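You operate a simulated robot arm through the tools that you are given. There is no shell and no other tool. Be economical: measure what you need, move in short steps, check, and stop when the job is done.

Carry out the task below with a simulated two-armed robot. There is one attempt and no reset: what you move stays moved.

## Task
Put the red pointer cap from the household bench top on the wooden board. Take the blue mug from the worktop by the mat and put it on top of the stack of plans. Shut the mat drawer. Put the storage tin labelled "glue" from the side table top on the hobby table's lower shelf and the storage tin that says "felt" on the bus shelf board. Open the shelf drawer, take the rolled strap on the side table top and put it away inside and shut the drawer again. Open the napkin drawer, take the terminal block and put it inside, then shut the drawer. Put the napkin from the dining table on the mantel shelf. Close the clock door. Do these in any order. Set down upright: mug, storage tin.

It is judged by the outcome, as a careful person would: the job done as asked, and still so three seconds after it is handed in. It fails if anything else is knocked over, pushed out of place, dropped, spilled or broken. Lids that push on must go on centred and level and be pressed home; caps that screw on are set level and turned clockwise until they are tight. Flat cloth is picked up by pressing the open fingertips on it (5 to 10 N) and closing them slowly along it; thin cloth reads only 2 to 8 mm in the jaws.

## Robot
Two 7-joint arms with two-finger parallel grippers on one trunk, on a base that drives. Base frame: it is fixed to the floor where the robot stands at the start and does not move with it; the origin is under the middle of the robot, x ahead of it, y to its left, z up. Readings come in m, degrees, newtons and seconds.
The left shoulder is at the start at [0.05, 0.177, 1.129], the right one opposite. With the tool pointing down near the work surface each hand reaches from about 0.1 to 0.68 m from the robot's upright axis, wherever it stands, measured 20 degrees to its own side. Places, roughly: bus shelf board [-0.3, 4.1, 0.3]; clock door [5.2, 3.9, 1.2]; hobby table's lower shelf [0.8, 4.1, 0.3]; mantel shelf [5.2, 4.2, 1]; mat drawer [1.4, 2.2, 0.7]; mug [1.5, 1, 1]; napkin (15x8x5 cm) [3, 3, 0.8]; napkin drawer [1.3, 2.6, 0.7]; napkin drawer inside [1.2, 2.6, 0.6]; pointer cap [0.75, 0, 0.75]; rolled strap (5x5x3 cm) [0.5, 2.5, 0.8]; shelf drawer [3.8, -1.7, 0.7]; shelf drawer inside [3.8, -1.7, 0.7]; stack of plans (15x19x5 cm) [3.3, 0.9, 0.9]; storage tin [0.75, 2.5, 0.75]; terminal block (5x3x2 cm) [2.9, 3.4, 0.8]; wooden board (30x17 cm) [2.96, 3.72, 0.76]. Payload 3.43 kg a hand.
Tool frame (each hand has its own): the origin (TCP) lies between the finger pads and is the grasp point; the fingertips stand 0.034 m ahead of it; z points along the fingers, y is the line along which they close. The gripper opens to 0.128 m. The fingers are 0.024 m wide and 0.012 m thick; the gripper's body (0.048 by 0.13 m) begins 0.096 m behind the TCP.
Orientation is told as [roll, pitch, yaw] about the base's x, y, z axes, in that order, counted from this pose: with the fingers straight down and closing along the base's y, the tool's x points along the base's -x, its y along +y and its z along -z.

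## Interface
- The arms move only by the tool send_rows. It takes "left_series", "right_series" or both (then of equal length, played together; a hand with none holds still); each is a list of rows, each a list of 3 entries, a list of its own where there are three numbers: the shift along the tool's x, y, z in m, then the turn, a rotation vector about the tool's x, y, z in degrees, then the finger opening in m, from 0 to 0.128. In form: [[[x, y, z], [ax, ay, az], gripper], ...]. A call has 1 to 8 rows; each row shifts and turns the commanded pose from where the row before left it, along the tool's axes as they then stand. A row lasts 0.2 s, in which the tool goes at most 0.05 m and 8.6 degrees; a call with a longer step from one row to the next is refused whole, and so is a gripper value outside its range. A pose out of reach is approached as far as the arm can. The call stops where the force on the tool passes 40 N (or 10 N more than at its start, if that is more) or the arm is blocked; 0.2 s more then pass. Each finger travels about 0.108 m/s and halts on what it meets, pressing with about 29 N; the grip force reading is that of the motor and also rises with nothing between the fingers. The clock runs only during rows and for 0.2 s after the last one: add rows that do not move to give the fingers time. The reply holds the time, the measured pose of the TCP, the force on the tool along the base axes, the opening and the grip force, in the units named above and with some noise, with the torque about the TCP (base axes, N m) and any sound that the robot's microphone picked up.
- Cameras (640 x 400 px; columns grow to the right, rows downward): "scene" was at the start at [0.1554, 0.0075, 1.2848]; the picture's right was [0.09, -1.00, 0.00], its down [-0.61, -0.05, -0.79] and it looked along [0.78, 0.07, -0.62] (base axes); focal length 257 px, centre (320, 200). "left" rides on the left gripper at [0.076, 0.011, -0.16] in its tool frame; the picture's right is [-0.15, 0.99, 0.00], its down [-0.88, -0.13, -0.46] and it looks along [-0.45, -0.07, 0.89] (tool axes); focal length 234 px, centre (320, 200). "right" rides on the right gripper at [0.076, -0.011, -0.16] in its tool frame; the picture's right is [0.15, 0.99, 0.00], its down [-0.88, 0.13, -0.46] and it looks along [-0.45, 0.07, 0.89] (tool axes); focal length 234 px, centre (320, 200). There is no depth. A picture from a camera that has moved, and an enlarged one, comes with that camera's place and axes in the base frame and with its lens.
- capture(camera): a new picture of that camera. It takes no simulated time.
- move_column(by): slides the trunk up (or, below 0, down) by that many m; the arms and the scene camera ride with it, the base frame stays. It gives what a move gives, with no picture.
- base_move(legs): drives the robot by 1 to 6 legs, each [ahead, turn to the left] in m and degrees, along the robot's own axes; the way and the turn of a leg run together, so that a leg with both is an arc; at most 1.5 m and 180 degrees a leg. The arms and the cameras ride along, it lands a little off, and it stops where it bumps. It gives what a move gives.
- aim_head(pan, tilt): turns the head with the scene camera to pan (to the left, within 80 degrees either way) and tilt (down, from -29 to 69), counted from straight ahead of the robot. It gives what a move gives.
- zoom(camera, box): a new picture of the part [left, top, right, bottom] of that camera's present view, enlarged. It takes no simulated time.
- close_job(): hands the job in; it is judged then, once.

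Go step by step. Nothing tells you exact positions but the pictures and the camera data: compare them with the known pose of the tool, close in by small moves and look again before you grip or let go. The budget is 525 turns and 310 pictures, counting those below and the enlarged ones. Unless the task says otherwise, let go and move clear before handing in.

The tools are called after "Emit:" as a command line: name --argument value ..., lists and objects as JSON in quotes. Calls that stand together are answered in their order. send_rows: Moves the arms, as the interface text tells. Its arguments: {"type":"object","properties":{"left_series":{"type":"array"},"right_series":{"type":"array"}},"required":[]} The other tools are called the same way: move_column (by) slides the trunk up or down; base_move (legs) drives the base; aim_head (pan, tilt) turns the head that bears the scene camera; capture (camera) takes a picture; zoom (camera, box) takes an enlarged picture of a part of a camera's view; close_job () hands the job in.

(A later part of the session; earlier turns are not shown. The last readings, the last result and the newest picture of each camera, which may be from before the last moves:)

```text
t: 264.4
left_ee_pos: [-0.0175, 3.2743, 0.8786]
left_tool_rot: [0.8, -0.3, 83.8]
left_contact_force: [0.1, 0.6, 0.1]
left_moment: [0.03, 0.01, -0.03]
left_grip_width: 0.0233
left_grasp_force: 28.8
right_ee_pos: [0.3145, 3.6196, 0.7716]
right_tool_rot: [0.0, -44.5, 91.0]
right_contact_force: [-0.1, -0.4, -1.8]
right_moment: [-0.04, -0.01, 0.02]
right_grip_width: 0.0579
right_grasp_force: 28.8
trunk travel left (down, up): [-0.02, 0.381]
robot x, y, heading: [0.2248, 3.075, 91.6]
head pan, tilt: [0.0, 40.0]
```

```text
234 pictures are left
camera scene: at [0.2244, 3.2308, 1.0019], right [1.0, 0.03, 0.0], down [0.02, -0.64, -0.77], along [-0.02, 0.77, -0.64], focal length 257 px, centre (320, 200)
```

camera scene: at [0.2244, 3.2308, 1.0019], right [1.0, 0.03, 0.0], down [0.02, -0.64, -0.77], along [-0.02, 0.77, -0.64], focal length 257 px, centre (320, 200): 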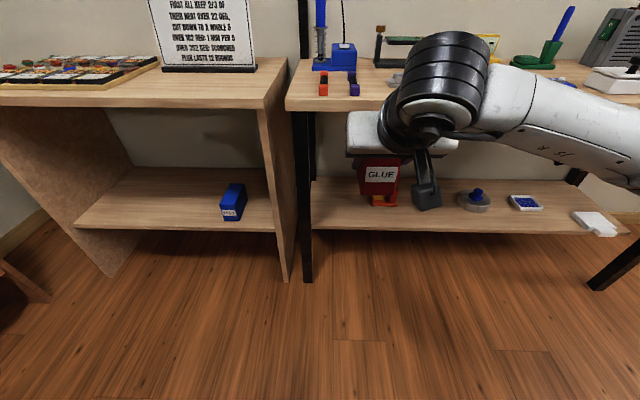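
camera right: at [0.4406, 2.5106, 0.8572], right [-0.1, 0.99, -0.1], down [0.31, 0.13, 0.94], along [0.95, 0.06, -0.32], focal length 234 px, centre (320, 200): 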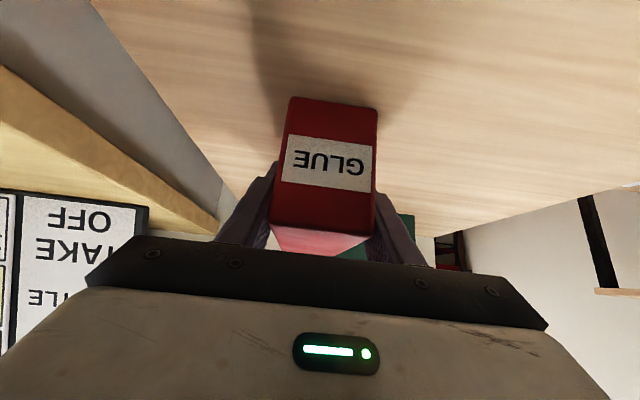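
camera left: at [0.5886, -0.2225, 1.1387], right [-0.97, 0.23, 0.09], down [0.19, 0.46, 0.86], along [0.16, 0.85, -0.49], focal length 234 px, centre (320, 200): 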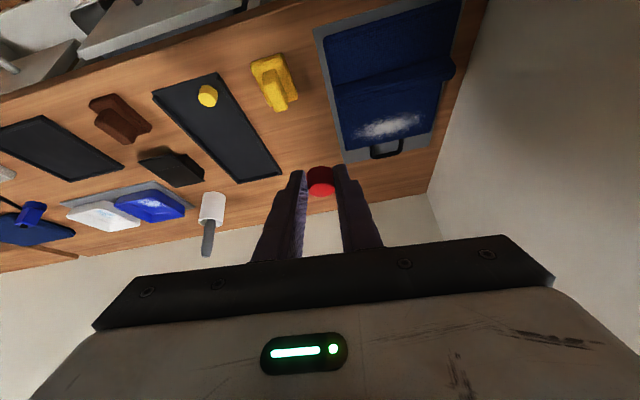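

Lower the hand in front of the shelf, then check.

Emit:
send_rows --right_series '[[[0.028, 0, 0.028], [0, 0, 0], 0.04], [[0.028, 0, 0.028], [0, 0, 0], 0.04], [[0.028, 0, 0.028], [0, 0, 0], 0.04], [[0.028, 0, 0.028], [0, 0, 0], 0.04], [[0.028, 0, 0.028], [0, 0, 0], 0.04], [[0.028, 0, 0.028], [0, 0, 0], 0.04], [[0.028, 0, 0.028], [0, 0, 0], 0.04], [[0.022, 0, 0.022], [0, 0, 0], 0.04]]'

Emit:
capture --camera "right"

Emit:
capture --camera "scene"

```text
t: 266.2
left_ee_pos: [-0.0174, 3.2753, 0.8781]
left_tool_rot: [0.8, -0.3, 83.7]
left_contact_force: [-0.6, -0.4, 0.0]
left_moment: [0.0, -0.01, -0.01]
left_grip_width: 0.0231
left_grasp_force: 29.3
right_ee_pos: [0.3141, 3.6142, 0.4671]
right_tool_rot: [0.2, -44.6, 91.0]
right_contact_force: [-0.7, 0.2, -2.8]
right_moment: [-0.03, 0.04, 0.03]
right_grip_width: 0.0579
right_grasp_force: 28.8
trunk travel left (down, up): [-0.02, 0.381]
robot x, y, heading: [0.2272, 3.0758, 91.5]
head pan, tilt: [0.0, 40.0]
```

```text
233 pictures are left
camera right: at [0.3283, 3.4485, 0.525], right [-0.99, -0.12, -0.1], down [-0.13, 0.3, 0.94], along [-0.08, 0.94, -0.32], focal length 234 px, centre (320, 200)
```

right: 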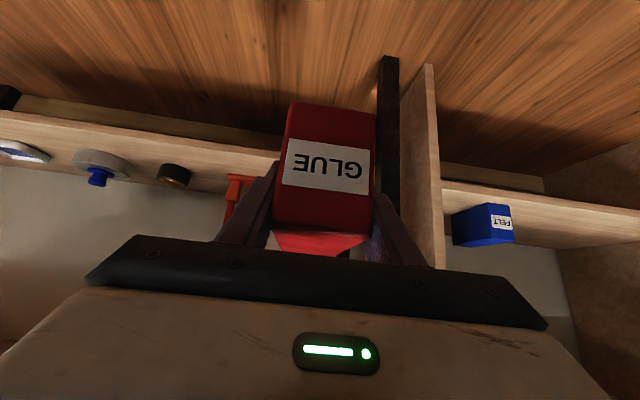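

```text
232 pictures are left
camera scene: at [0.2244, 3.2308, 1.0018], right [1.0, 0.03, 0.0], down [0.02, -0.64, -0.77], along [-0.02, 0.77, -0.64], focal length 257 px, centre (320, 200)
```

scene: 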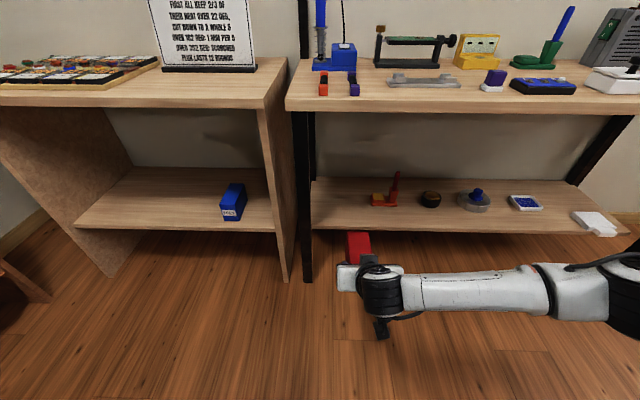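

Drive forward 0.36 m to bring the tin over the shelf.

Emit:
base_move --legs '[[0.36, 0]]'

Emit:
capture --camera "scene"

Emit:
capture --camera "right"

```text
t: 268.5
left_ee_pos: [-0.028, 3.631, 0.8784]
left_tool_rot: [0.7, -0.3, 83.8]
left_contact_force: [-0.5, -0.2, -0.4]
left_moment: [0.02, -0.01, -0.01]
left_grip_width: 0.0231
left_grasp_force: 29.1
right_ee_pos: [0.304, 3.9704, 0.465]
right_tool_rot: [0.1, -44.5, 91.0]
right_contact_force: [-0.6, 0.0, -2.7]
right_moment: [-0.08, 0.02, -0.03]
right_grip_width: 0.0582
right_grasp_force: 28.8
trunk travel left (down, up): [-0.02, 0.381]
robot x, y, heading: [0.2204, 3.4346, 91.6]
head pan, tilt: [0.0, 40.0]
```

```text
231 pictures are left
camera scene: at [0.215, 3.5872, 1.0018], right [1.0, 0.03, 0.0], down [0.02, -0.64, -0.77], along [-0.02, 0.77, -0.64], focal length 257 px, centre (320, 200)
```

scene: 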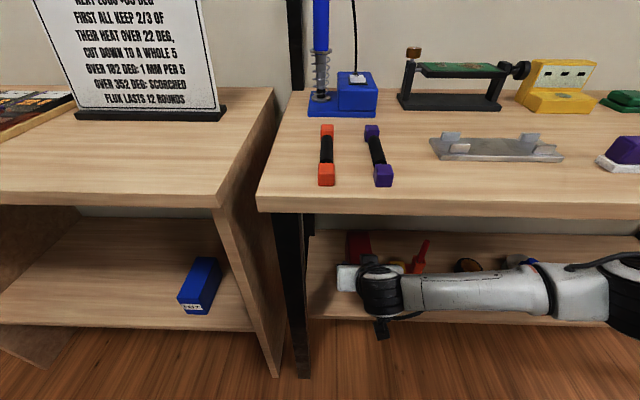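

```text
230 pictures are left
camera right: at [0.3188, 3.8048, 0.5254], right [-0.99, -0.12, -0.1], down [-0.13, 0.31, 0.94], along [-0.09, 0.94, -0.32], focal length 234 px, centre (320, 200)
```

right: 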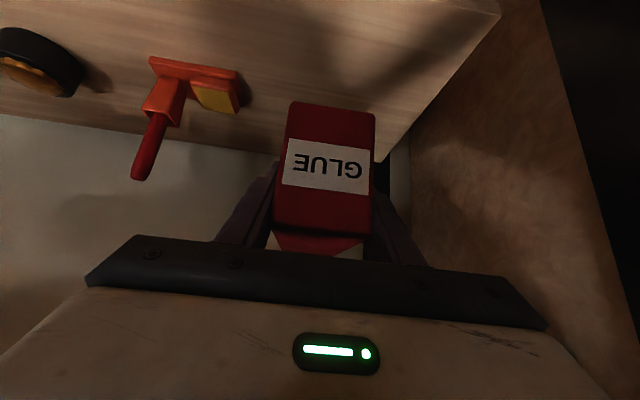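

Position good (board edge x≈0.18, tin 0.275–0.33). Lower until contact.

Emit:
send_rows --right_series '[[[0.0141, 0, 0.0141], [0, 0, 0], 0.04], [[0.0141, 0, 0.0141], [0, 0, 0], 0.04], [[0.0141, 0, 0.0141], [0, 0, 0], 0.04], [[0.0106, 0, 0.0106], [0, 0, 0], 0.04], [[0.002, 0, 0.002], [0, 0, 0], 0.04], [[0.002, 0, 0.002], [0, 0, 0], 0.04], [[0.002, 0, 0.002], [0, 0, 0], 0.04]]'

```text
t: 270.1
left_ee_pos: [-0.0276, 3.6302, 0.8773]
left_tool_rot: [0.8, -0.2, 83.8]
left_contact_force: [-0.5, -0.4, 0.5]
left_moment: [0.0, -0.02, 0.03]
left_grip_width: 0.0231
left_grasp_force: 28.6
right_ee_pos: [0.3047, 3.97, 0.3822]
right_tool_rot: [0.1, -44.5, 91.0]
right_contact_force: [-0.6, -0.2, -3.3]
right_moment: [-0.07, 0.01, 0.03]
right_grip_width: 0.0579
right_grasp_force: 29.0
trunk travel left (down, up): [-0.02, 0.381]
robot x, y, heading: [0.2191, 3.4298, 91.6]
head pan, tilt: [0.0, 40.0]
```

Emit:
send_rows --right_series '[[[0.002, 0, 0.002], [0, 0, 0], 0.04], [[0.002, 0, 0.002], [0, 0, 0], 0.04], [[0.002, 0, 0.002], [0, 0, 0], 0.04], [[0.002, 0, 0.002], [0, 0, 0], 0.04]]'

```text
t: 271.1
left_ee_pos: [-0.0268, 3.6284, 0.8779]
left_tool_rot: [0.9, -0.4, 83.8]
left_contact_force: [0.4, -0.1, 0.6]
left_moment: [-0.01, -0.01, 0.01]
left_grip_width: 0.0231
left_grasp_force: 29.2
right_ee_pos: [0.3048, 3.9706, 0.3711]
right_tool_rot: [0.2, -44.5, 90.9]
right_contact_force: [0.4, -0.5, -3.3]
right_moment: [-0.04, -0.02, -0.01]
right_grip_width: 0.0579
right_grasp_force: 29.5
trunk travel left (down, up): [-0.02, 0.381]
robot x, y, heading: [0.2219, 3.4345, 91.4]
head pan, tilt: [0.0, 40.0]
```

Emit:
send_rows --right_series '[[[0.0015, 0, 0.0015], [0, 0, 0], 0.04], [[0.0015, 0, 0.0015], [0, 0, 0], 0.04], [[0.0015, 0, 0.0015], [0, 0, 0], 0.04]]'

```text
t: 271.9
left_ee_pos: [-0.0266, 3.6293, 0.8794]
left_tool_rot: [1.0, -0.5, 83.7]
left_contact_force: [0.2, 0.3, -0.9]
left_moment: [0.0, -0.02, -0.04]
left_grip_width: 0.0232
left_grasp_force: 28.6
right_ee_pos: [0.305, 3.9687, 0.3657]
right_tool_rot: [0.2, -44.8, 90.7]
right_contact_force: [-1.2, 0.0, -2.6]
right_moment: [-0.07, 0.02, 0.03]
right_grip_width: 0.0579
right_grasp_force: 28.7
trunk travel left (down, up): [-0.02, 0.381]
robot x, y, heading: [0.223, 3.43, 91.4]
head pan, tilt: [0.0, 40.0]
```

Emit:
capture --camera "right"

Emit:
capture --camera "scene"

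```text
229 pictures are left
camera right: at [0.3198, 3.8029, 0.4246], right [-0.99, -0.12, -0.1], down [-0.13, 0.3, 0.94], along [-0.08, 0.95, -0.32], focal length 234 px, centre (320, 200)
```

right: 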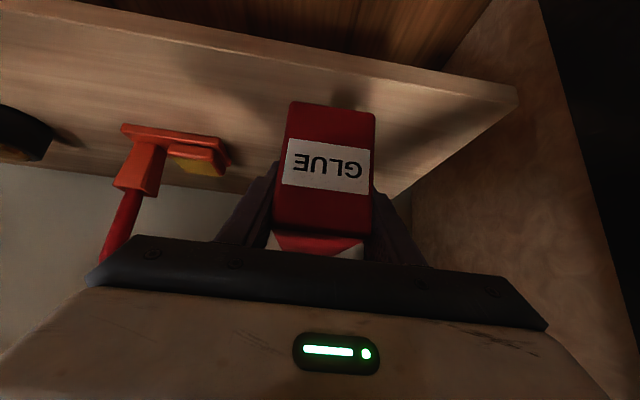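

```text
228 pictures are left
camera scene: at [0.2165, 3.5848, 1.0023], right [1.0, 0.03, 0.0], down [0.02, -0.64, -0.77], along [-0.02, 0.77, -0.64], focal length 257 px, centre (320, 200)
```

scene: 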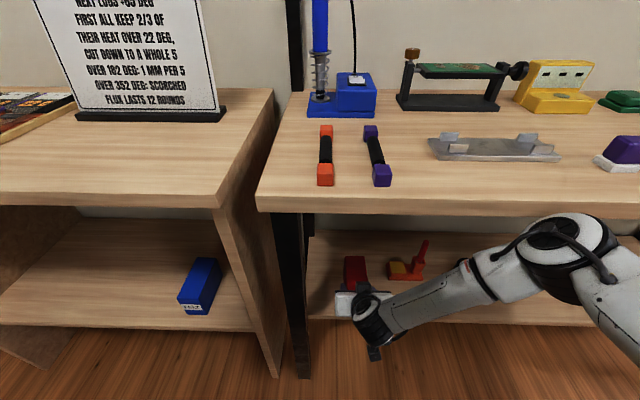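

Emit:
send_rows --right_series '[[[0.0015, 0, 0.0015], [0, 0, 0], 0.04], [[0.0015, 0, 0.0015], [0, 0, 0], 0.04], [[0.0015, 0, 0.0015], [0, 0, 0], 0.04]]'

```text
t: 272.7
left_ee_pos: [-0.0268, 3.6275, 0.8799]
left_tool_rot: [0.9, -0.5, 83.8]
left_contact_force: [0.4, -0.5, 0.8]
left_moment: [0.01, 0.01, 0.03]
left_grip_width: 0.0234
left_grasp_force: 29.0
right_ee_pos: [0.3054, 3.9688, 0.3611]
right_tool_rot: [0.3, -44.8, 90.7]
right_contact_force: [-0.2, 1.0, -2.9]
right_moment: [-0.11, -0.06, 0.0]
right_grip_width: 0.0579
right_grasp_force: 28.6
trunk travel left (down, up): [-0.02, 0.381]
robot x, y, heading: [0.2157, 3.4322, 91.8]
head pan, tilt: [0.0, 40.0]
```

Emit:
send_rows --right_series '[[[0.0015, 0, 0.0015], [0, 0, 0], 0.04], [[0.0015, 0, 0.0015], [0, 0, 0], 0.04], [[0.0015, 0, 0.0015], [0, 0, 0], 0.04], [[0.0015, 0, 0.0015], [0, 0, 0], 0.04]]'

```text
t: 273.7
left_ee_pos: [-0.0266, 3.6284, 0.8797]
left_tool_rot: [0.9, -0.4, 83.9]
left_contact_force: [0.6, 1.2, -0.4]
left_moment: [0.01, 0.0, -0.01]
left_grip_width: 0.0233
left_grasp_force: 28.7
right_ee_pos: [0.3066, 3.9673, 0.3524]
right_tool_rot: [0.2, -44.7, 90.8]
right_contact_force: [-0.5, 0.1, -3.6]
right_moment: [-0.07, 0.01, -0.02]
right_grip_width: 0.058
right_grasp_force: 28.7
trunk travel left (down, up): [-0.02, 0.381]
robot x, y, heading: [0.2241, 3.4327, 91.4]
head pan, tilt: [0.0, 40.0]
```

Emit:
send_rows --right_series '[[[0.0015, 0, 0.0015], [0, 0, 0], 0.04], [[0.0015, 0, 0.0015], [0, 0, 0], 0.04], [[0.0015, 0, 0.0015], [0, 0, 0], 0.04], [[0.0015, 0, 0.0015], [0, 0, 0], 0.04]]'

Emit:
capture --camera "right"

```text
t: 274.7
left_ee_pos: [-0.0279, 3.6292, 0.8788]
left_tool_rot: [0.8, -0.6, 83.9]
left_contact_force: [1.0, -0.1, 0.9]
left_moment: [-0.02, -0.03, 0.01]
left_grip_width: 0.0231
left_grasp_force: 29.0
right_ee_pos: [0.3043, 3.9677, 0.3425]
right_tool_rot: [0.3, -44.6, 91.0]
right_contact_force: [-0.4, -0.7, -2.6]
right_moment: [-0.06, 0.03, 0.0]
right_grip_width: 0.0579
right_grasp_force: 29.3
trunk travel left (down, up): [-0.02, 0.381]
robot x, y, heading: [0.222, 3.4305, 91.5]
head pan, tilt: [0.0, 40.0]
```

```text
227 pictures are left
camera right: at [0.3175, 3.8022, 0.4017], right [-0.99, -0.12, -0.1], down [-0.13, 0.3, 0.94], along [-0.09, 0.95, -0.32], focal length 234 px, centre (320, 200)
```

right: 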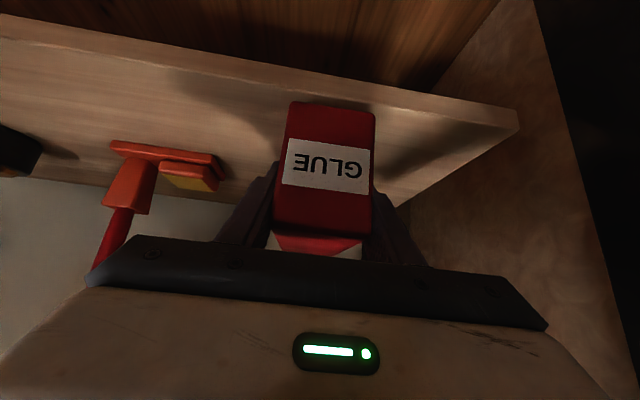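

The front edge seems close to the tin's near end; I'll push 3.5 cm deeper, then keep lowering.

Emit:
send_rows --right_series '[[[-0.0125, 0, 0.0125], [0, 0, 0], 0.04], [[-0.0125, 0, 0.0125], [0, 0, 0], 0.04], [[0.0015, 0, 0.0015], [0, 0, 0], 0.04], [[0.0015, 0, 0.0015], [0, 0, 0], 0.04], [[0.0015, 0, 0.0015], [0, 0, 0], 0.04]]'

```text
t: 275.9
left_ee_pos: [-0.0281, 3.6316, 0.8772]
left_tool_rot: [0.6, -0.3, 83.8]
left_contact_force: [0.5, 1.4, -0.8]
left_moment: [0.01, -0.02, 0.02]
left_grip_width: 0.0234
left_grasp_force: 29.3
right_ee_pos: [0.3024, 4.0047, 0.3346]
right_tool_rot: [0.1, -44.6, 91.0]
right_contact_force: [-0.3, -1.0, -2.9]
right_moment: [-0.07, -0.02, 0.01]
right_grip_width: 0.0579
right_grasp_force: 28.5
trunk travel left (down, up): [-0.02, 0.381]
robot x, y, heading: [0.218, 3.4347, 91.6]
head pan, tilt: [0.0, 40.0]
```

Emit:
send_rows --right_series '[[[0.0015, 0, 0.0015], [0, 0, 0], 0.04], [[0.0015, 0, 0.0015], [0, 0, 0], 0.04], [[0.0015, 0, 0.0015], [0, 0, 0], 0.04], [[0.0015, 0, 0.0015], [0, 0, 0], 0.04]]'

Emit:
capture --camera "right"

```text
t: 276.9
left_ee_pos: [-0.0284, 3.6303, 0.8784]
left_tool_rot: [0.8, -0.4, 83.8]
left_contact_force: [0.2, -0.6, 0.2]
left_moment: [0.03, 0.01, 0.03]
left_grip_width: 0.0233
left_grasp_force: 29.1
right_ee_pos: [0.303, 4.0057, 0.3288]
right_tool_rot: [0.2, -44.7, 91.0]
right_contact_force: [1.8, -4.7, 10.2]
right_moment: [-0.82, -0.38, -0.06]
right_grip_width: 0.0579
right_grasp_force: 29.2
trunk travel left (down, up): [-0.02, 0.381]
robot x, y, heading: [0.2189, 3.4311, 91.4]
head pan, tilt: [0.0, 40.0]
```

```text
226 pictures are left
camera right: at [0.3171, 3.8403, 0.3869], right [-0.99, -0.12, -0.1], down [-0.14, 0.3, 0.94], along [-0.08, 0.95, -0.32], focal length 234 px, centre (320, 200)
```

right: 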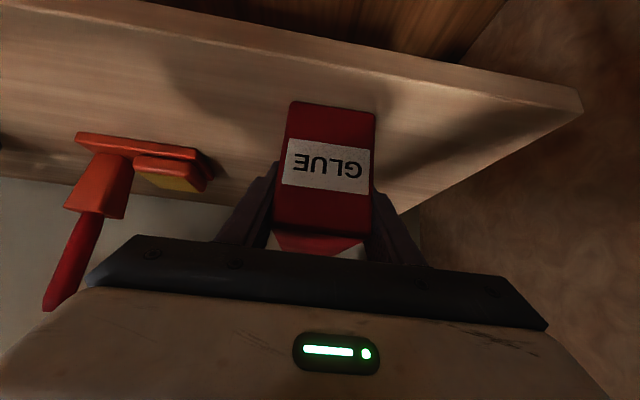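

Firm contact, tin fully on the shelf. Release and withdraw.

Emit:
send_rows --right_series '[[[-0.001, 0, -0.001], [0, 0, 0], 0.05], [[0, 0, 0], [0, 0, 0], 0.07], [[0, 0, 0], [0, 0, 0], 0.088], [[0, 0, -0.03], [0, 0, 0], 0.088], [[0, 0, -0.045], [0, 0, 0], 0.088], [[0.02, 0, -0.04], [0, 0, 0], 0.088], [[0.02, 0, -0.04], [0, 0, 0], 0.088]]'

Emit:
base_move --legs '[[-0.35, 0]]'

Emit:
capture --camera "scene"

```text
t: 278.5
left_ee_pos: [-0.027, 3.6263, 0.8809]
left_tool_rot: [0.9, -0.8, 83.9]
left_contact_force: [0.8, 0.7, -0.1]
left_moment: [0.0, 0.04, 0.0]
left_grip_width: 0.023
left_grasp_force: 29.1
right_ee_pos: [0.3058, 3.8737, 0.4134]
right_tool_rot: [0.3, -45.1, 90.7]
right_contact_force: [0.9, -1.4, 0.2]
right_moment: [-0.03, 0.0, -0.03]
right_grip_width: 0.088
right_grasp_force: 0.1
trunk travel left (down, up): [-0.02, 0.381]
robot x, y, heading: [0.2183, 3.4298, 91.5]
head pan, tilt: [0.0, 40.0]
```

```text
t: 280.7
left_ee_pos: [-0.0187, 3.2877, 0.8776]
left_tool_rot: [0.7, -0.3, 84.0]
left_contact_force: [0.5, -0.6, -0.6]
left_moment: [-0.02, 0.01, -0.01]
left_grip_width: 0.023
left_grasp_force: 29.3
right_ee_pos: [0.3133, 3.53, 0.407]
right_tool_rot: [0.1, -44.5, 91.1]
right_contact_force: [-0.7, -0.5, 0.1]
right_moment: [0.0, 0.04, 0.0]
right_grip_width: 0.088
right_grasp_force: 0.1
trunk travel left (down, up): [-0.02, 0.381]
robot x, y, heading: [0.2269, 3.0894, 91.8]
head pan, tilt: [0.0, 40.0]
```

```text
225 pictures are left
camera scene: at [0.224, 3.2448, 1.0018], right [1.0, 0.03, 0.0], down [0.02, -0.64, -0.77], along [-0.02, 0.77, -0.64], focal length 257 px, centre (320, 200)
```

scene: 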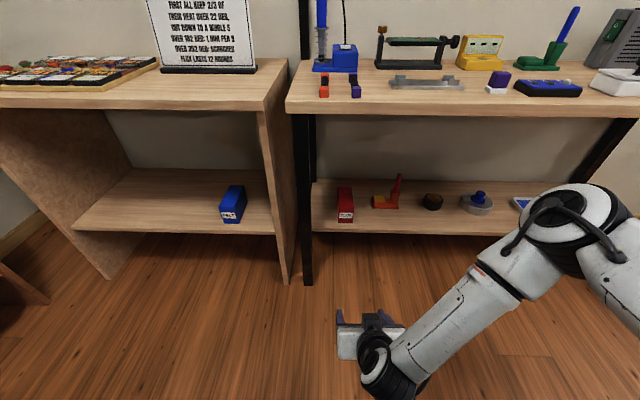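

Both tins are placed. Raise the arm and trunk, straighten the right tool, and head toward the dining table.

Emit:
send_rows --right_series '[[[-0.0285, 0, -0.0285], [0, 0, 0], 0.088], [[-0.0285, 0, -0.0285], [0, 0, 0], 0.088], [[-0.0285, 0, -0.0285], [0, 0, 0], 0.088], [[-0.0285, 0, -0.0285], [0, 0, 0], 0.088], [[-0.0285, 0, -0.0285], [0, 0, 0], 0.088], [[-0.0285, 0, -0.0285], [0, 0, 0], 0.088], [[-0.0285, 0, -0.0285], [0, 0, 0], 0.088], [[-0.0285, 0, -0.0285], [0, 0, 0], 0.088]]'

Emit:
move_column --by 0.33

Emit:
send_rows --right_series '[[[0.0, 0, 0], [0, 8.4, 0], 0.088], [[0, 0, 0], [0, 8.4, 0], 0.088], [[0, 0, 0], [0, 8.4, 0], 0.088], [[0, 0, 0], [0, 8.4, 0], 0.088], [[0, 0, 0], [0, 8.4, 0], 0.088], [[0.03, 0, 0], [0, 2.5, 0], 0.088], [[0.04, 0, 0], [0, 0, 0], 0.088], [[0.04, 0, 0], [0, 0, 0], 0.088]]'

Emit:
base_move --legs '[[0, -91]]'

Emit:
aim_head --pan 0 --tilt 20

Emit:
capture --camera "scene"

```text
t: 282.5
left_ee_pos: [-0.019, 3.2885, 0.8773]
left_tool_rot: [0.7, -0.2, 83.9]
left_contact_force: [-0.4, 0.0, 0.5]
left_moment: [-0.04, -0.02, 0.02]
left_grip_width: 0.0232
left_grasp_force: 28.8
right_ee_pos: [0.3126, 3.53, 0.7348]
right_tool_rot: [0.0, -44.5, 91.3]
right_contact_force: [0.0, 0.3, 0.3]
right_moment: [0.0, -0.02, 0.0]
right_grip_width: 0.0882
right_grasp_force: 0.1
trunk travel left (down, up): [-0.02, 0.381]
robot x, y, heading: [0.2318, 3.0917, 91.5]
head pan, tilt: [0.0, 40.0]
```

```text
t: 285.8
left_ee_pos: [-0.0185, 3.2889, 1.2094]
left_tool_rot: [0.7, -0.3, 83.9]
left_contact_force: [-0.1, -0.2, -0.8]
left_moment: [0.0, -0.02, 0.01]
left_grip_width: 0.023
left_grasp_force: 29.0
right_ee_pos: [0.3118, 3.5307, 1.0643]
right_tool_rot: [0.1, -44.5, 91.1]
right_contact_force: [0.5, 0.4, -0.2]
right_moment: [-0.01, -0.02, 0.02]
right_grip_width: 0.0882
right_grasp_force: 0.1
trunk travel left (down, up): [-0.35, 0.051]
robot x, y, heading: [0.2317, 3.0882, 91.7]
head pan, tilt: [0.0, 40.0]
```

```text
t: 287.6
left_ee_pos: [-0.0194, 3.2862, 1.2085]
left_tool_rot: [0.6, -0.2, 84.0]
left_contact_force: [0.4, 0.1, -0.3]
left_moment: [0.01, -0.02, 0.01]
left_grip_width: 0.023
left_grasp_force: 28.8
right_ee_pos: [0.3159, 3.4201, 1.0653]
right_tool_rot: [0.0, 0.0, 91.0]
right_contact_force: [0.3, 0.1, -0.9]
right_moment: [-0.03, -0.01, 0.01]
right_grip_width: 0.0878
right_grasp_force: 0.1
trunk travel left (down, up): [-0.35, 0.051]
robot x, y, heading: [0.232, 3.0869, 91.8]
head pan, tilt: [0.0, 40.0]
```

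```text
t: 291.8
left_ee_pos: [0.4316, 3.3338, 1.2077]
left_tool_rot: [0.7, -0.3, -7.3]
left_contact_force: [-0.1, -0.2, 0.2]
left_moment: [0.01, 0.01, 0.0]
left_grip_width: 0.0232
left_grasp_force: 28.5
right_ee_pos: [0.5572, 2.9946, 1.0658]
right_tool_rot: [0.1, 0.0, -0.1]
right_contact_force: [0.1, -0.9, -0.1]
right_moment: [0.01, 0.0, 0.0]
right_grip_width: 0.0882
right_grasp_force: 0.1
trunk travel left (down, up): [-0.35, 0.051]
robot x, y, heading: [0.2283, 3.0882, 0.5]
head pan, tilt: [0.0, 40.0]
```

```text
t: 292.7
left_ee_pos: [0.4333, 3.3338, 1.2076]
left_tool_rot: [0.7, -0.4, -7.3]
left_contact_force: [0.4, -0.2, -0.8]
left_moment: [0.0, 0.0, -0.01]
left_grip_width: 0.0229
left_grasp_force: 29.3
right_ee_pos: [0.5568, 2.9947, 1.0657]
right_tool_rot: [0.1, 0.0, 0.0]
right_contact_force: [0.1, 0.3, -0.1]
right_moment: [0.02, -0.02, 0.01]
right_grip_width: 0.0882
right_grasp_force: 0.0
trunk travel left (down, up): [-0.35, 0.051]
robot x, y, heading: [0.2273, 3.0913, 0.5]
head pan, tilt: [0.0, 20.0]
```

```text
224 pictures are left
camera scene: at [0.3917, 3.0909, 1.3632], right [0.01, -1.0, 0.0], down [-0.34, 0.0, -0.94], along [0.94, 0.01, -0.34], focal length 257 px, centre (320, 200)
```

scene: 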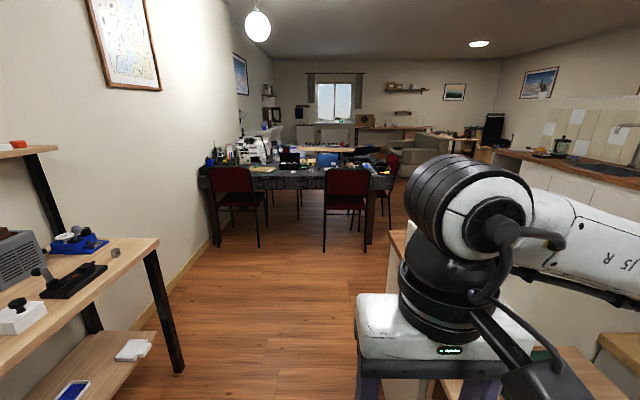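

The dining table lies ahead (x≈2.6+), with red chairs in front. I'll drive closer for a better look.

Emit:
base_move --legs '[[1.3, 0]]'

Emit:
aim_head --pan 10 --tilt 25

Emit:
capture --camera "scene"

Emit:
aim_head --pan -60 --tilt 30

Emit:
capture --camera "scene"

```text
t: 299.2
left_ee_pos: [1.7294, 3.3274, 1.2076]
left_tool_rot: [0.7, -0.2, -8.3]
left_contact_force: [0.7, -0.4, -0.5]
left_moment: [0.06, 0.03, 0.02]
left_grip_width: 0.0233
left_grasp_force: 28.6
right_ee_pos: [1.851, 2.9876, 1.0654]
right_tool_rot: [0.1, 0.0, -1.0]
right_contact_force: [-0.8, -0.4, -0.1]
right_moment: [0.05, -0.01, -0.02]
right_grip_width: 0.0882
right_grasp_force: 0.0
trunk travel left (down, up): [-0.35, 0.051]
robot x, y, heading: [1.5227, 3.0879, -0.6]
head pan, tilt: [0.0, 20.0]
```

```text
t: 299.9
left_ee_pos: [1.7293, 3.3279, 1.2079]
left_tool_rot: [0.7, -0.3, -8.2]
left_contact_force: [-0.7, 0.1, -0.4]
left_moment: [0.01, -0.02, -0.02]
left_grip_width: 0.0231
left_grasp_force: 29.0
right_ee_pos: [1.8488, 2.9883, 1.0655]
right_tool_rot: [0.0, 0.1, -0.9]
right_contact_force: [0.4, -0.3, 0.2]
right_moment: [0.01, 0.02, 0.03]
right_grip_width: 0.0883
right_grasp_force: 0.1
trunk travel left (down, up): [-0.35, 0.051]
robot x, y, heading: [1.5207, 3.0834, -0.5]
head pan, tilt: [10.0, 25.0]
```

```text
223 pictures are left
camera scene: at [1.6822, 3.102, 1.3552], right [0.16, -0.99, 0.0], down [-0.42, -0.07, -0.91], along [0.89, 0.15, -0.42], focal length 257 px, centre (320, 200)
```

scene: 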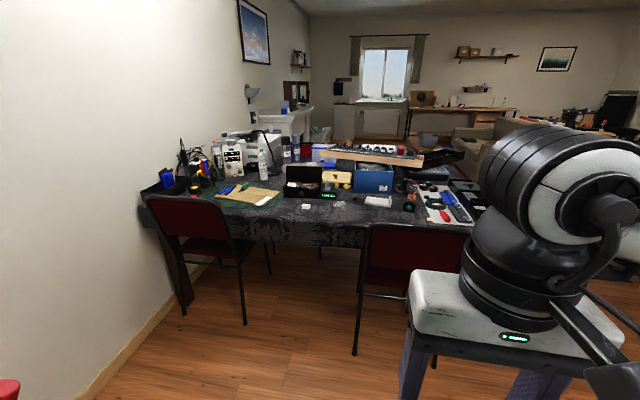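

```text
t: 301.3
left_ee_pos: [1.7293, 3.3291, 1.2079]
left_tool_rot: [0.8, -0.3, -8.3]
left_contact_force: [0.2, -0.6, 0.1]
left_moment: [-0.01, -0.01, 0.0]
left_grip_width: 0.0232
left_grasp_force: 29.2
right_ee_pos: [1.8491, 2.988, 1.0652]
right_tool_rot: [0.0, -0.2, -1.0]
right_contact_force: [-0.5, -1.3, 0.8]
right_moment: [-0.04, 0.02, -0.03]
right_grip_width: 0.0882
right_grasp_force: 0.0
trunk travel left (down, up): [-0.35, 0.051]
robot x, y, heading: [1.5239, 3.0864, -0.5]
head pan, tilt: [-60.0, 30.0]
```

```text
222 pictures are left
camera scene: at [1.6358, 3.0082, 1.3472], right [-0.87, -0.49, 0.0], down [-0.25, 0.44, -0.87], along [0.43, -0.75, -0.5], focal length 257 px, centre (320, 200)
```

scene: 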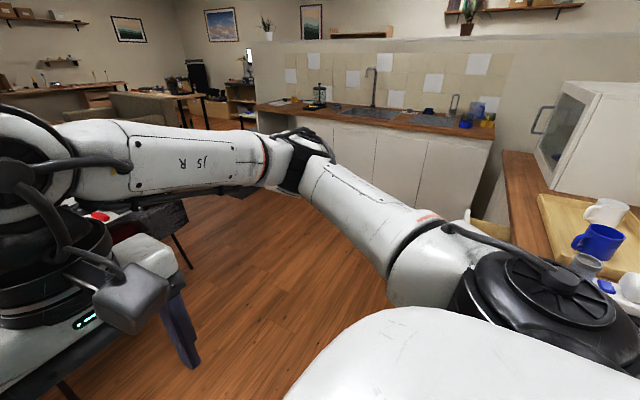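

Emit:
aim_head --pan 10 --tilt 25

Emit:
zoom --camera "scene" --box '[140, 120, 360, 260]'

Emit:
zoom --camera "scene" --box '[320, 120, 520, 240]'

```text
t: 302.7
left_ee_pos: [1.7292, 3.329, 1.2086]
left_tool_rot: [0.6, -0.3, -8.3]
left_contact_force: [1.0, -0.4, -0.8]
left_moment: [0.01, 0.01, 0.01]
left_grip_width: 0.0231
left_grasp_force: 28.8
right_ee_pos: [1.8497, 2.9891, 1.0654]
right_tool_rot: [0.1, 0.0, -1.0]
right_contact_force: [0.0, 0.0, -0.6]
right_moment: [-0.03, 0.02, 0.0]
right_grip_width: 0.0881
right_grasp_force: 0.1
trunk travel left (down, up): [-0.35, 0.051]
robot x, y, heading: [1.5218, 3.0869, -0.6]
head pan, tilt: [10.0, 25.0]
```

```text
2.86 times, centred on (250, 190) of scene
camera zoom: at [1.6822, 3.102, 1.3552], right [0.16, -0.99, 0.0], down [-0.42, -0.07, -0.91], along [0.89, 0.15, -0.42], focal length 734 px, centre (520, 229)
```

zoom: 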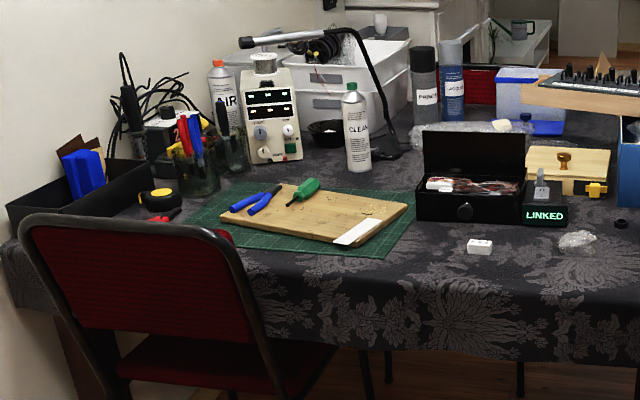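

```text
3.20 times, centred on (420, 180) of scene
camera zoom: at [1.6822, 3.102, 1.3552], right [0.16, -0.99, 0.0], down [-0.42, -0.07, -0.91], along [0.89, 0.15, -0.42], focal length 822 px, centre (0, 264)
```

zoom: 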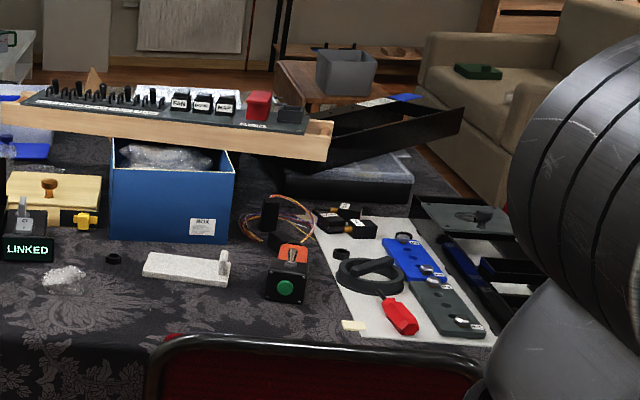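

Board at ≈(2.93, 3.72), terminal block (white) ≈(2.83, 3.37), napkin ≈(2.96, 2.99). I'll drive to (2.35, 3.38), between the chairs.

Emit:
base_move --legs '[[0, 19], [0.85, 0], [0, -18.6]]'

Emit:
aim_head --pan 20 --tilt 40

Emit:
capture --camera "scene"

Emit:
capture --camera "left"

```text
t: 309.2
left_ee_pos: [2.507, 3.6095, 1.2075]
left_tool_rot: [0.7, -0.2, -6.2]
left_contact_force: [0.0, 0.0, 0.1]
left_moment: [0.01, 0.04, -0.01]
left_grip_width: 0.0231
left_grasp_force: 29.2
right_ee_pos: [2.6397, 3.2742, 1.0654]
right_tool_rot: [0.1, 0.0, 1.1]
right_contact_force: [0.5, -0.2, -0.1]
right_moment: [0.02, 0.02, -0.02]
right_grip_width: 0.088
right_grasp_force: 0.1
trunk travel left (down, up): [-0.35, 0.051]
robot x, y, heading: [2.3083, 3.3598, 1.3]
head pan, tilt: [10.0, 25.0]
```

```text
t: 310.0
left_ee_pos: [2.5068, 3.6089, 1.2077]
left_tool_rot: [0.7, -0.3, -6.1]
left_contact_force: [0.5, 0.3, 1.2]
left_moment: [-0.01, 0.0, -0.02]
left_grip_width: 0.0229
left_grasp_force: 29.4
right_ee_pos: [2.6402, 3.2726, 1.066]
right_tool_rot: [0.2, 0.0, 1.0]
right_contact_force: [0.0, 0.1, -0.3]
right_moment: [-0.01, -0.01, -0.02]
right_grip_width: 0.0881
right_grasp_force: 0.1
trunk travel left (down, up): [-0.35, 0.051]
robot x, y, heading: [2.3112, 3.3654, 1.5]
head pan, tilt: [20.0, 40.0]
```

```text
219 pictures are left
camera scene: at [2.4578, 3.3942, 1.3319], right [0.37, -0.93, 0.0], down [-0.6, -0.23, -0.77], along [0.71, 0.28, -0.64], focal length 257 px, centre (320, 200)
```

scene: 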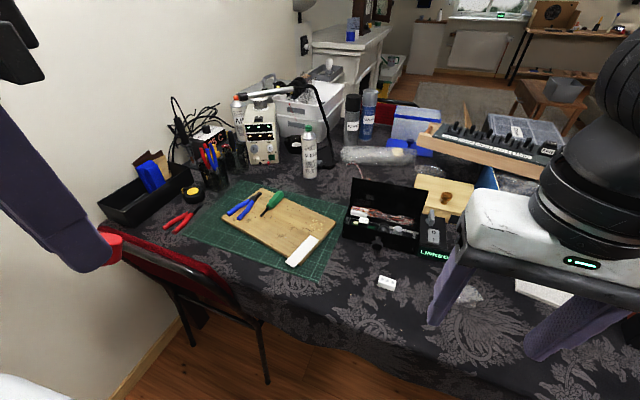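

```text
218 pictures are left
camera left: at [2.432, 3.626, 1.3673], right [0.25, 0.97, 0.01], down [0.86, -0.23, 0.46], along [0.45, -0.1, -0.89], focal length 234 px, centre (320, 200)
```

left: 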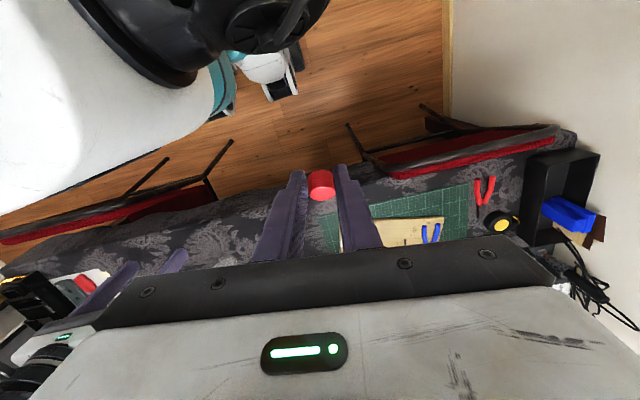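

I'll retract the right hand a bit, advance 8 cm and lower the trunk, then bring the left hand with the cap over the board.

Emit:
send_rows --right_series '[[[0.04, -0.02, 0], [0, 0, 0], 0.088], [[0.04, -0.02, 0], [0, 0, 0], 0.088]]'

Emit:
base_move --legs '[[0.08, 0]]'

Emit:
move_column --by -0.14

Emit:
send_rows --left_series '[[[-0.03, 0.01, 0.01], [0, -8.4, 0], 0.015], [[-0.03, 0.01, 0.01], [0, -8.4, 0], 0.015], [[-0.03, 0.01, 0.01], [0, -8.4, 0], 0.015], [[-0.03, 0.01, 0.01], [0, -8.3, 0], 0.015], [[0, 0, 0], [0, 0, 0], 0.015]]'

Emit:
capture --camera "left"

```text
t: 310.6
left_ee_pos: [2.507, 3.6087, 1.2082]
left_tool_rot: [0.7, -0.4, -6.2]
left_contact_force: [-1.1, -0.5, -0.2]
left_moment: [-0.01, 0.03, -0.02]
left_grip_width: 0.0233
left_grasp_force: 29.1
right_ee_pos: [2.5579, 3.2329, 1.0679]
right_tool_rot: [0.1, -0.1, 1.0]
right_contact_force: [-0.8, -0.7, 0.2]
right_moment: [-0.01, -0.01, 0.04]
right_grip_width: 0.088
right_grasp_force: 0.0
trunk travel left (down, up): [-0.35, 0.051]
robot x, y, heading: [2.3107, 3.3633, 1.6]
head pan, tilt: [20.0, 40.0]
```

```text
t: 311.6
left_ee_pos: [2.5875, 3.6109, 1.2077]
left_tool_rot: [0.7, -0.3, -6.2]
left_contact_force: [0.2, -0.3, 0.1]
left_moment: [0.01, 0.03, 0.01]
left_grip_width: 0.0231
left_grasp_force: 28.9
right_ee_pos: [2.6394, 3.2356, 1.0682]
right_tool_rot: [0.0, 0.0, 1.1]
right_contact_force: [-0.1, 0.2, 0.4]
right_moment: [-0.01, 0.01, -0.01]
right_grip_width: 0.0881
right_grasp_force: 0.0
trunk travel left (down, up): [-0.35, 0.051]
robot x, y, heading: [2.3924, 3.3665, 1.6]
head pan, tilt: [20.0, 40.0]
```

```text
t: 313.3
left_ee_pos: [2.5891, 3.6112, 1.0694]
left_tool_rot: [0.7, -0.4, -6.1]
left_contact_force: [0.1, 0.9, -0.3]
left_moment: [-0.01, 0.0, 0.0]
left_grip_width: 0.0231
left_grasp_force: 29.2
right_ee_pos: [2.6382, 3.2353, 0.9279]
right_tool_rot: [0.0, -0.1, 1.1]
right_contact_force: [-0.3, 0.4, -0.4]
right_moment: [0.02, 0.0, 0.0]
right_grip_width: 0.0881
right_grasp_force: 0.0
trunk travel left (down, up): [-0.21, 0.191]
robot x, y, heading: [2.3889, 3.3601, 1.3]
head pan, tilt: [20.0, 40.0]
```

```text
t: 314.5
left_ee_pos: [2.7159, 3.6366, 1.0587]
left_tool_rot: [0.9, -33.9, -6.7]
left_contact_force: [-0.4, -0.3, -0.4]
left_moment: [0.0, -0.01, 0.01]
left_grip_width: 0.0231
left_grasp_force: 28.9
right_ee_pos: [2.6373, 3.2361, 0.9277]
right_tool_rot: [0.1, -0.1, 1.1]
right_contact_force: [0.0, -0.7, -0.4]
right_moment: [-0.02, 0.02, 0.01]
right_grip_width: 0.0885
right_grasp_force: 0.1
trunk travel left (down, up): [-0.21, 0.191]
robot x, y, heading: [2.3887, 3.3623, 1.7]
head pan, tilt: [20.0, 40.0]
```

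```text
217 pictures are left
camera left: at [2.5656, 3.6631, 1.1485], right [0.23, 0.97, 0.09], down [0.46, -0.19, 0.87], along [0.86, -0.15, -0.49], focal length 234 px, centre (320, 200)
```

left: 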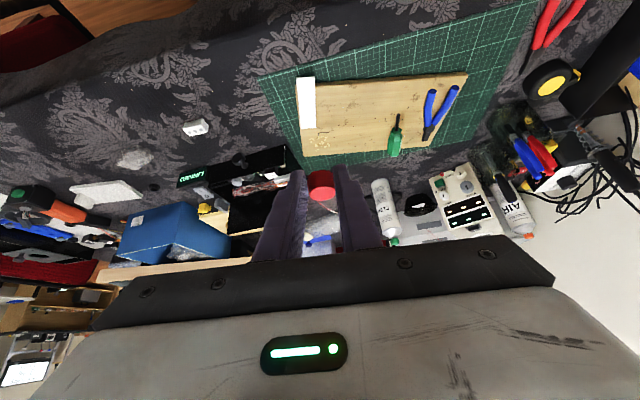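

Free board spot ≈(2.90, 3.69). Move the cap above it.

Emit:
send_rows --left_series '[[[-0.0088, 0.0145, 0.0445], [0, 0, 0], 0.015], [[-0.0088, 0.0145, 0.0445], [0, 0, 0], 0.015], [[-0.0088, 0.0145, 0.0445], [0, 0, 0], 0.015], [[-0.0088, 0.0145, 0.0445], [0, 0, 0], 0.015], [[-0.0088, 0.0145, 0.0445], [0, 0, 0], 0.015], [[0, 0, 0], [0, 0, 0], 0.015]]'

Emit:
capture --camera "left"

Emit:
zoom --camera "scene" --box '[150, 130, 390, 280]'

```text
t: 315.9
left_ee_pos: [2.8825, 3.6929, 0.8985]
left_tool_rot: [0.8, -34.0, -6.8]
left_contact_force: [0.3, 0.2, -0.7]
left_moment: [0.0, -0.02, 0.0]
left_grip_width: 0.023
left_grasp_force: 29.0
right_ee_pos: [2.6383, 3.234, 0.9276]
right_tool_rot: [0.1, -0.1, 1.1]
right_contact_force: [-0.3, 1.2, -0.2]
right_moment: [-0.03, 0.02, -0.01]
right_grip_width: 0.0882
right_grasp_force: 0.0
trunk travel left (down, up): [-0.21, 0.191]
robot x, y, heading: [2.3915, 3.3639, 1.7]
head pan, tilt: [20.0, 40.0]
```

```text
216 pictures are left
camera left: at [2.7318, 3.7189, 0.9888], right [0.23, 0.97, 0.09], down [0.46, -0.19, 0.87], along [0.86, -0.15, -0.49], focal length 234 px, centre (320, 200)
```

left: 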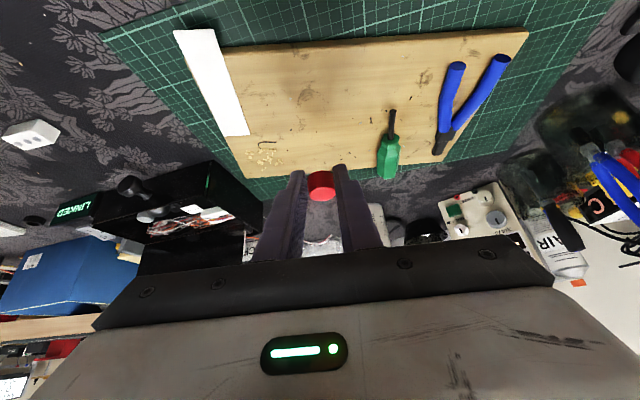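

```text
2.67 times, centred on (270, 205) of scene
camera zoom: at [2.5381, 3.3965, 1.1918], right [0.37, -0.93, 0.0], down [-0.6, -0.24, -0.77], along [0.71, 0.28, -0.64], focal length 685 px, centre (453, 187)
```

zoom: 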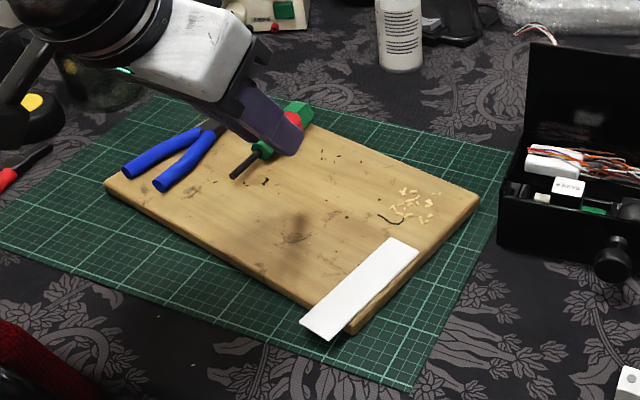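

The landing spot is free board. Lower straight down in steps.

Emit:
send_rows --left_series '[[[0.0167, 0, 0.025], [0, 0, 0], 0.015], [[0.0167, 0, 0.025], [0, 0, 0], 0.015], [[0.0028, 0, 0.0042], [0, 0, 0], 0.015], [[0.0017, 0, 0.0025], [0, 0, 0], 0.015]]'

Emit:
capture --camera "left"

```text
t: 316.9
left_ee_pos: [2.8823, 3.6951, 0.8287]
left_tool_rot: [0.8, -33.8, -6.6]
left_contact_force: [0.1, 0.1, 0.1]
left_moment: [0.0, 0.01, 0.02]
left_grip_width: 0.0229
left_grasp_force: 28.9
right_ee_pos: [2.6385, 3.2351, 0.9276]
right_tool_rot: [0.1, -0.1, 1.1]
right_contact_force: [-0.6, 0.0, -0.3]
right_moment: [0.02, 0.02, -0.02]
right_grip_width: 0.0879
right_grasp_force: 0.1
trunk travel left (down, up): [-0.21, 0.191]
robot x, y, heading: [2.39, 3.3633, 1.5]
head pan, tilt: [20.0, 40.0]
```

```text
214 pictures are left
camera left: at [2.7334, 3.7213, 0.9195], right [0.23, 0.97, 0.09], down [0.46, -0.19, 0.87], along [0.86, -0.15, -0.49], focal length 234 px, centre (320, 200)
```

left: 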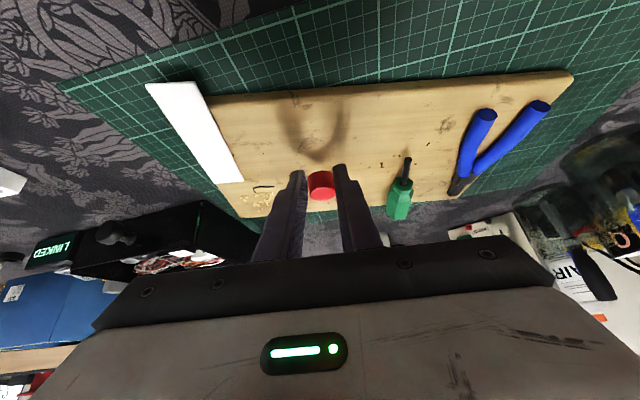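

Emit:
send_rows --left_series '[[[0.0017, 0, 0.0025], [0, 0, 0], 0.015], [[0.0017, 0, 0.0025], [0, 0, 0], 0.015], [[0.0017, 0, 0.0025], [0, 0, 0], 0.015], [[0.0017, 0, 0.0025], [0, 0, 0], 0.015], [[0, 0, 0], [0, 0, 0], 0.015]]'

```text
t: 318.1
left_ee_pos: [2.8834, 3.6963, 0.8173]
left_tool_rot: [0.9, -33.8, -6.7]
left_contact_force: [-0.2, 0.6, -0.6]
left_moment: [0.0, -0.02, 0.01]
left_grip_width: 0.0231
left_grasp_force: 29.1
right_ee_pos: [2.6385, 3.236, 0.9268]
right_tool_rot: [0.1, -0.1, 1.1]
right_contact_force: [-0.2, -0.2, 0.2]
right_moment: [0.01, -0.02, 0.02]
right_grip_width: 0.0881
right_grasp_force: 0.0
trunk travel left (down, up): [-0.21, 0.191]
robot x, y, heading: [2.3903, 3.3639, 1.5]
head pan, tilt: [20.0, 40.0]
```

Emit:
send_rows --left_series '[[[0.0011, 0, 0.0017], [0, 0, 0], 0.015], [[0.0011, 0, 0.0017], [0, 0, 0], 0.015], [[0.0011, 0, 0.0017], [0, 0, 0], 0.015], [[0.0011, 0, 0.0017], [0, 0, 0], 0.015], [[0, 0, 0], [0, 0, 0], 0.015]]'

Emit:
capture --camera "left"

```text
t: 319.3
left_ee_pos: [2.8832, 3.6952, 0.8091]
left_tool_rot: [0.9, -33.9, -6.7]
left_contact_force: [0.4, -0.1, -0.3]
left_moment: [0.04, 0.02, 0.0]
left_grip_width: 0.0231
left_grasp_force: 29.1
right_ee_pos: [2.6388, 3.2347, 0.9279]
right_tool_rot: [0.1, -0.1, 1.1]
right_contact_force: [0.0, 0.0, -0.4]
right_moment: [-0.01, -0.01, 0.03]
right_grip_width: 0.088
right_grasp_force: 0.1
trunk travel left (down, up): [-0.21, 0.191]
robot x, y, heading: [2.391, 3.3659, 1.6]
head pan, tilt: [20.0, 40.0]
```

```text
213 pictures are left
camera left: at [2.7328, 3.7214, 0.8992], right [0.23, 0.97, 0.09], down [0.46, -0.19, 0.87], along [0.86, -0.15, -0.49], focal length 234 px, centre (320, 200)
```

left: 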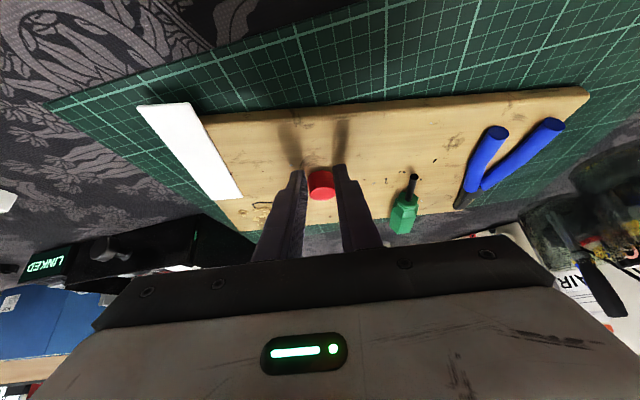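

Emit:
send_rows --left_series '[[[0.0011, 0, 0.0017], [0, 0, 0], 0.015], [[0.0011, 0, 0.0017], [0, 0, 0], 0.015], [[0.0011, 0, 0.0017], [0, 0, 0], 0.015], [[0.0011, 0, 0.0017], [0, 0, 0], 0.015], [[0, 0, 0], [0, 0, 0], 0.015]]'

```text
t: 320.5
left_ee_pos: [2.8833, 3.6959, 0.8038]
left_tool_rot: [0.9, -34.1, -6.8]
left_contact_force: [-3.5, -0.5, 13.4]
left_moment: [-0.17, 0.05, -0.04]
left_grip_width: 0.0229
left_grasp_force: 29.3
right_ee_pos: [2.6382, 3.2359, 0.9285]
right_tool_rot: [0.1, -0.1, 1.2]
right_contact_force: [0.1, -0.1, -0.3]
right_moment: [-0.02, -0.01, 0.02]
right_grip_width: 0.0883
right_grasp_force: 0.1
trunk travel left (down, up): [-0.21, 0.191]
robot x, y, heading: [2.3906, 3.3618, 1.4]
head pan, tilt: [20.0, 40.0]
```

Contact. Open and withdraw.

Emit:
send_rows --left_series '[[[-0.0006, 0, -0.0009], [0, 0, 0], 0.023], [[0, 0, 0], [0, 0, 0], 0.035], [[0, 0, 0], [0, 0, 0], 0.05], [[0, 0, -0.02], [0, 0, 0], 0.05], [[0, 0, -0.04], [0, 0, 0], 0.05], [[0, 0, -0.04], [0, 0, 0], 0.06], [[-0.02, 0, -0.03], [0, 0, 0], 0.06]]'

Emit:
capture --camera "left"

```text
t: 322.1
left_ee_pos: [2.8285, 3.7001, 0.9195]
left_tool_rot: [0.8, -33.9, -6.7]
left_contact_force: [-0.2, -0.1, -0.9]
left_moment: [-0.02, 0.0, 0.02]
left_grip_width: 0.0599
left_grasp_force: 0.0
right_ee_pos: [2.6385, 3.2348, 0.9269]
right_tool_rot: [0.1, 0.0, 1.0]
right_contact_force: [0.5, 0.2, 0.9]
right_moment: [-0.02, -0.01, -0.01]
right_grip_width: 0.0882
right_grasp_force: 0.1
trunk travel left (down, up): [-0.21, 0.191]
robot x, y, heading: [2.3875, 3.3629, 1.6]
head pan, tilt: [20.0, 40.0]
```

```text
212 pictures are left
camera left: at [2.678, 3.7252, 1.0113], right [0.23, 0.97, 0.09], down [0.46, -0.19, 0.87], along [0.86, -0.15, -0.49], focal length 234 px, centre (320, 200)
```

left: 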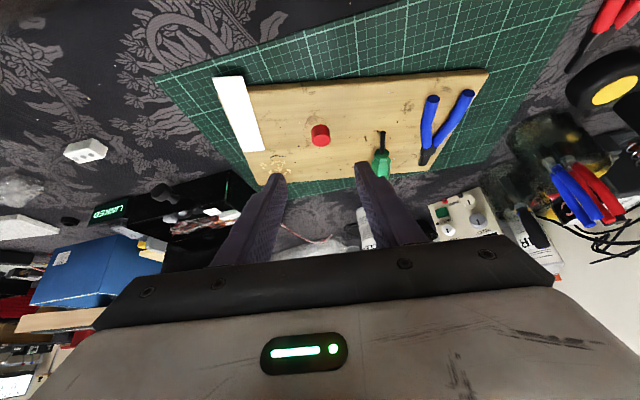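

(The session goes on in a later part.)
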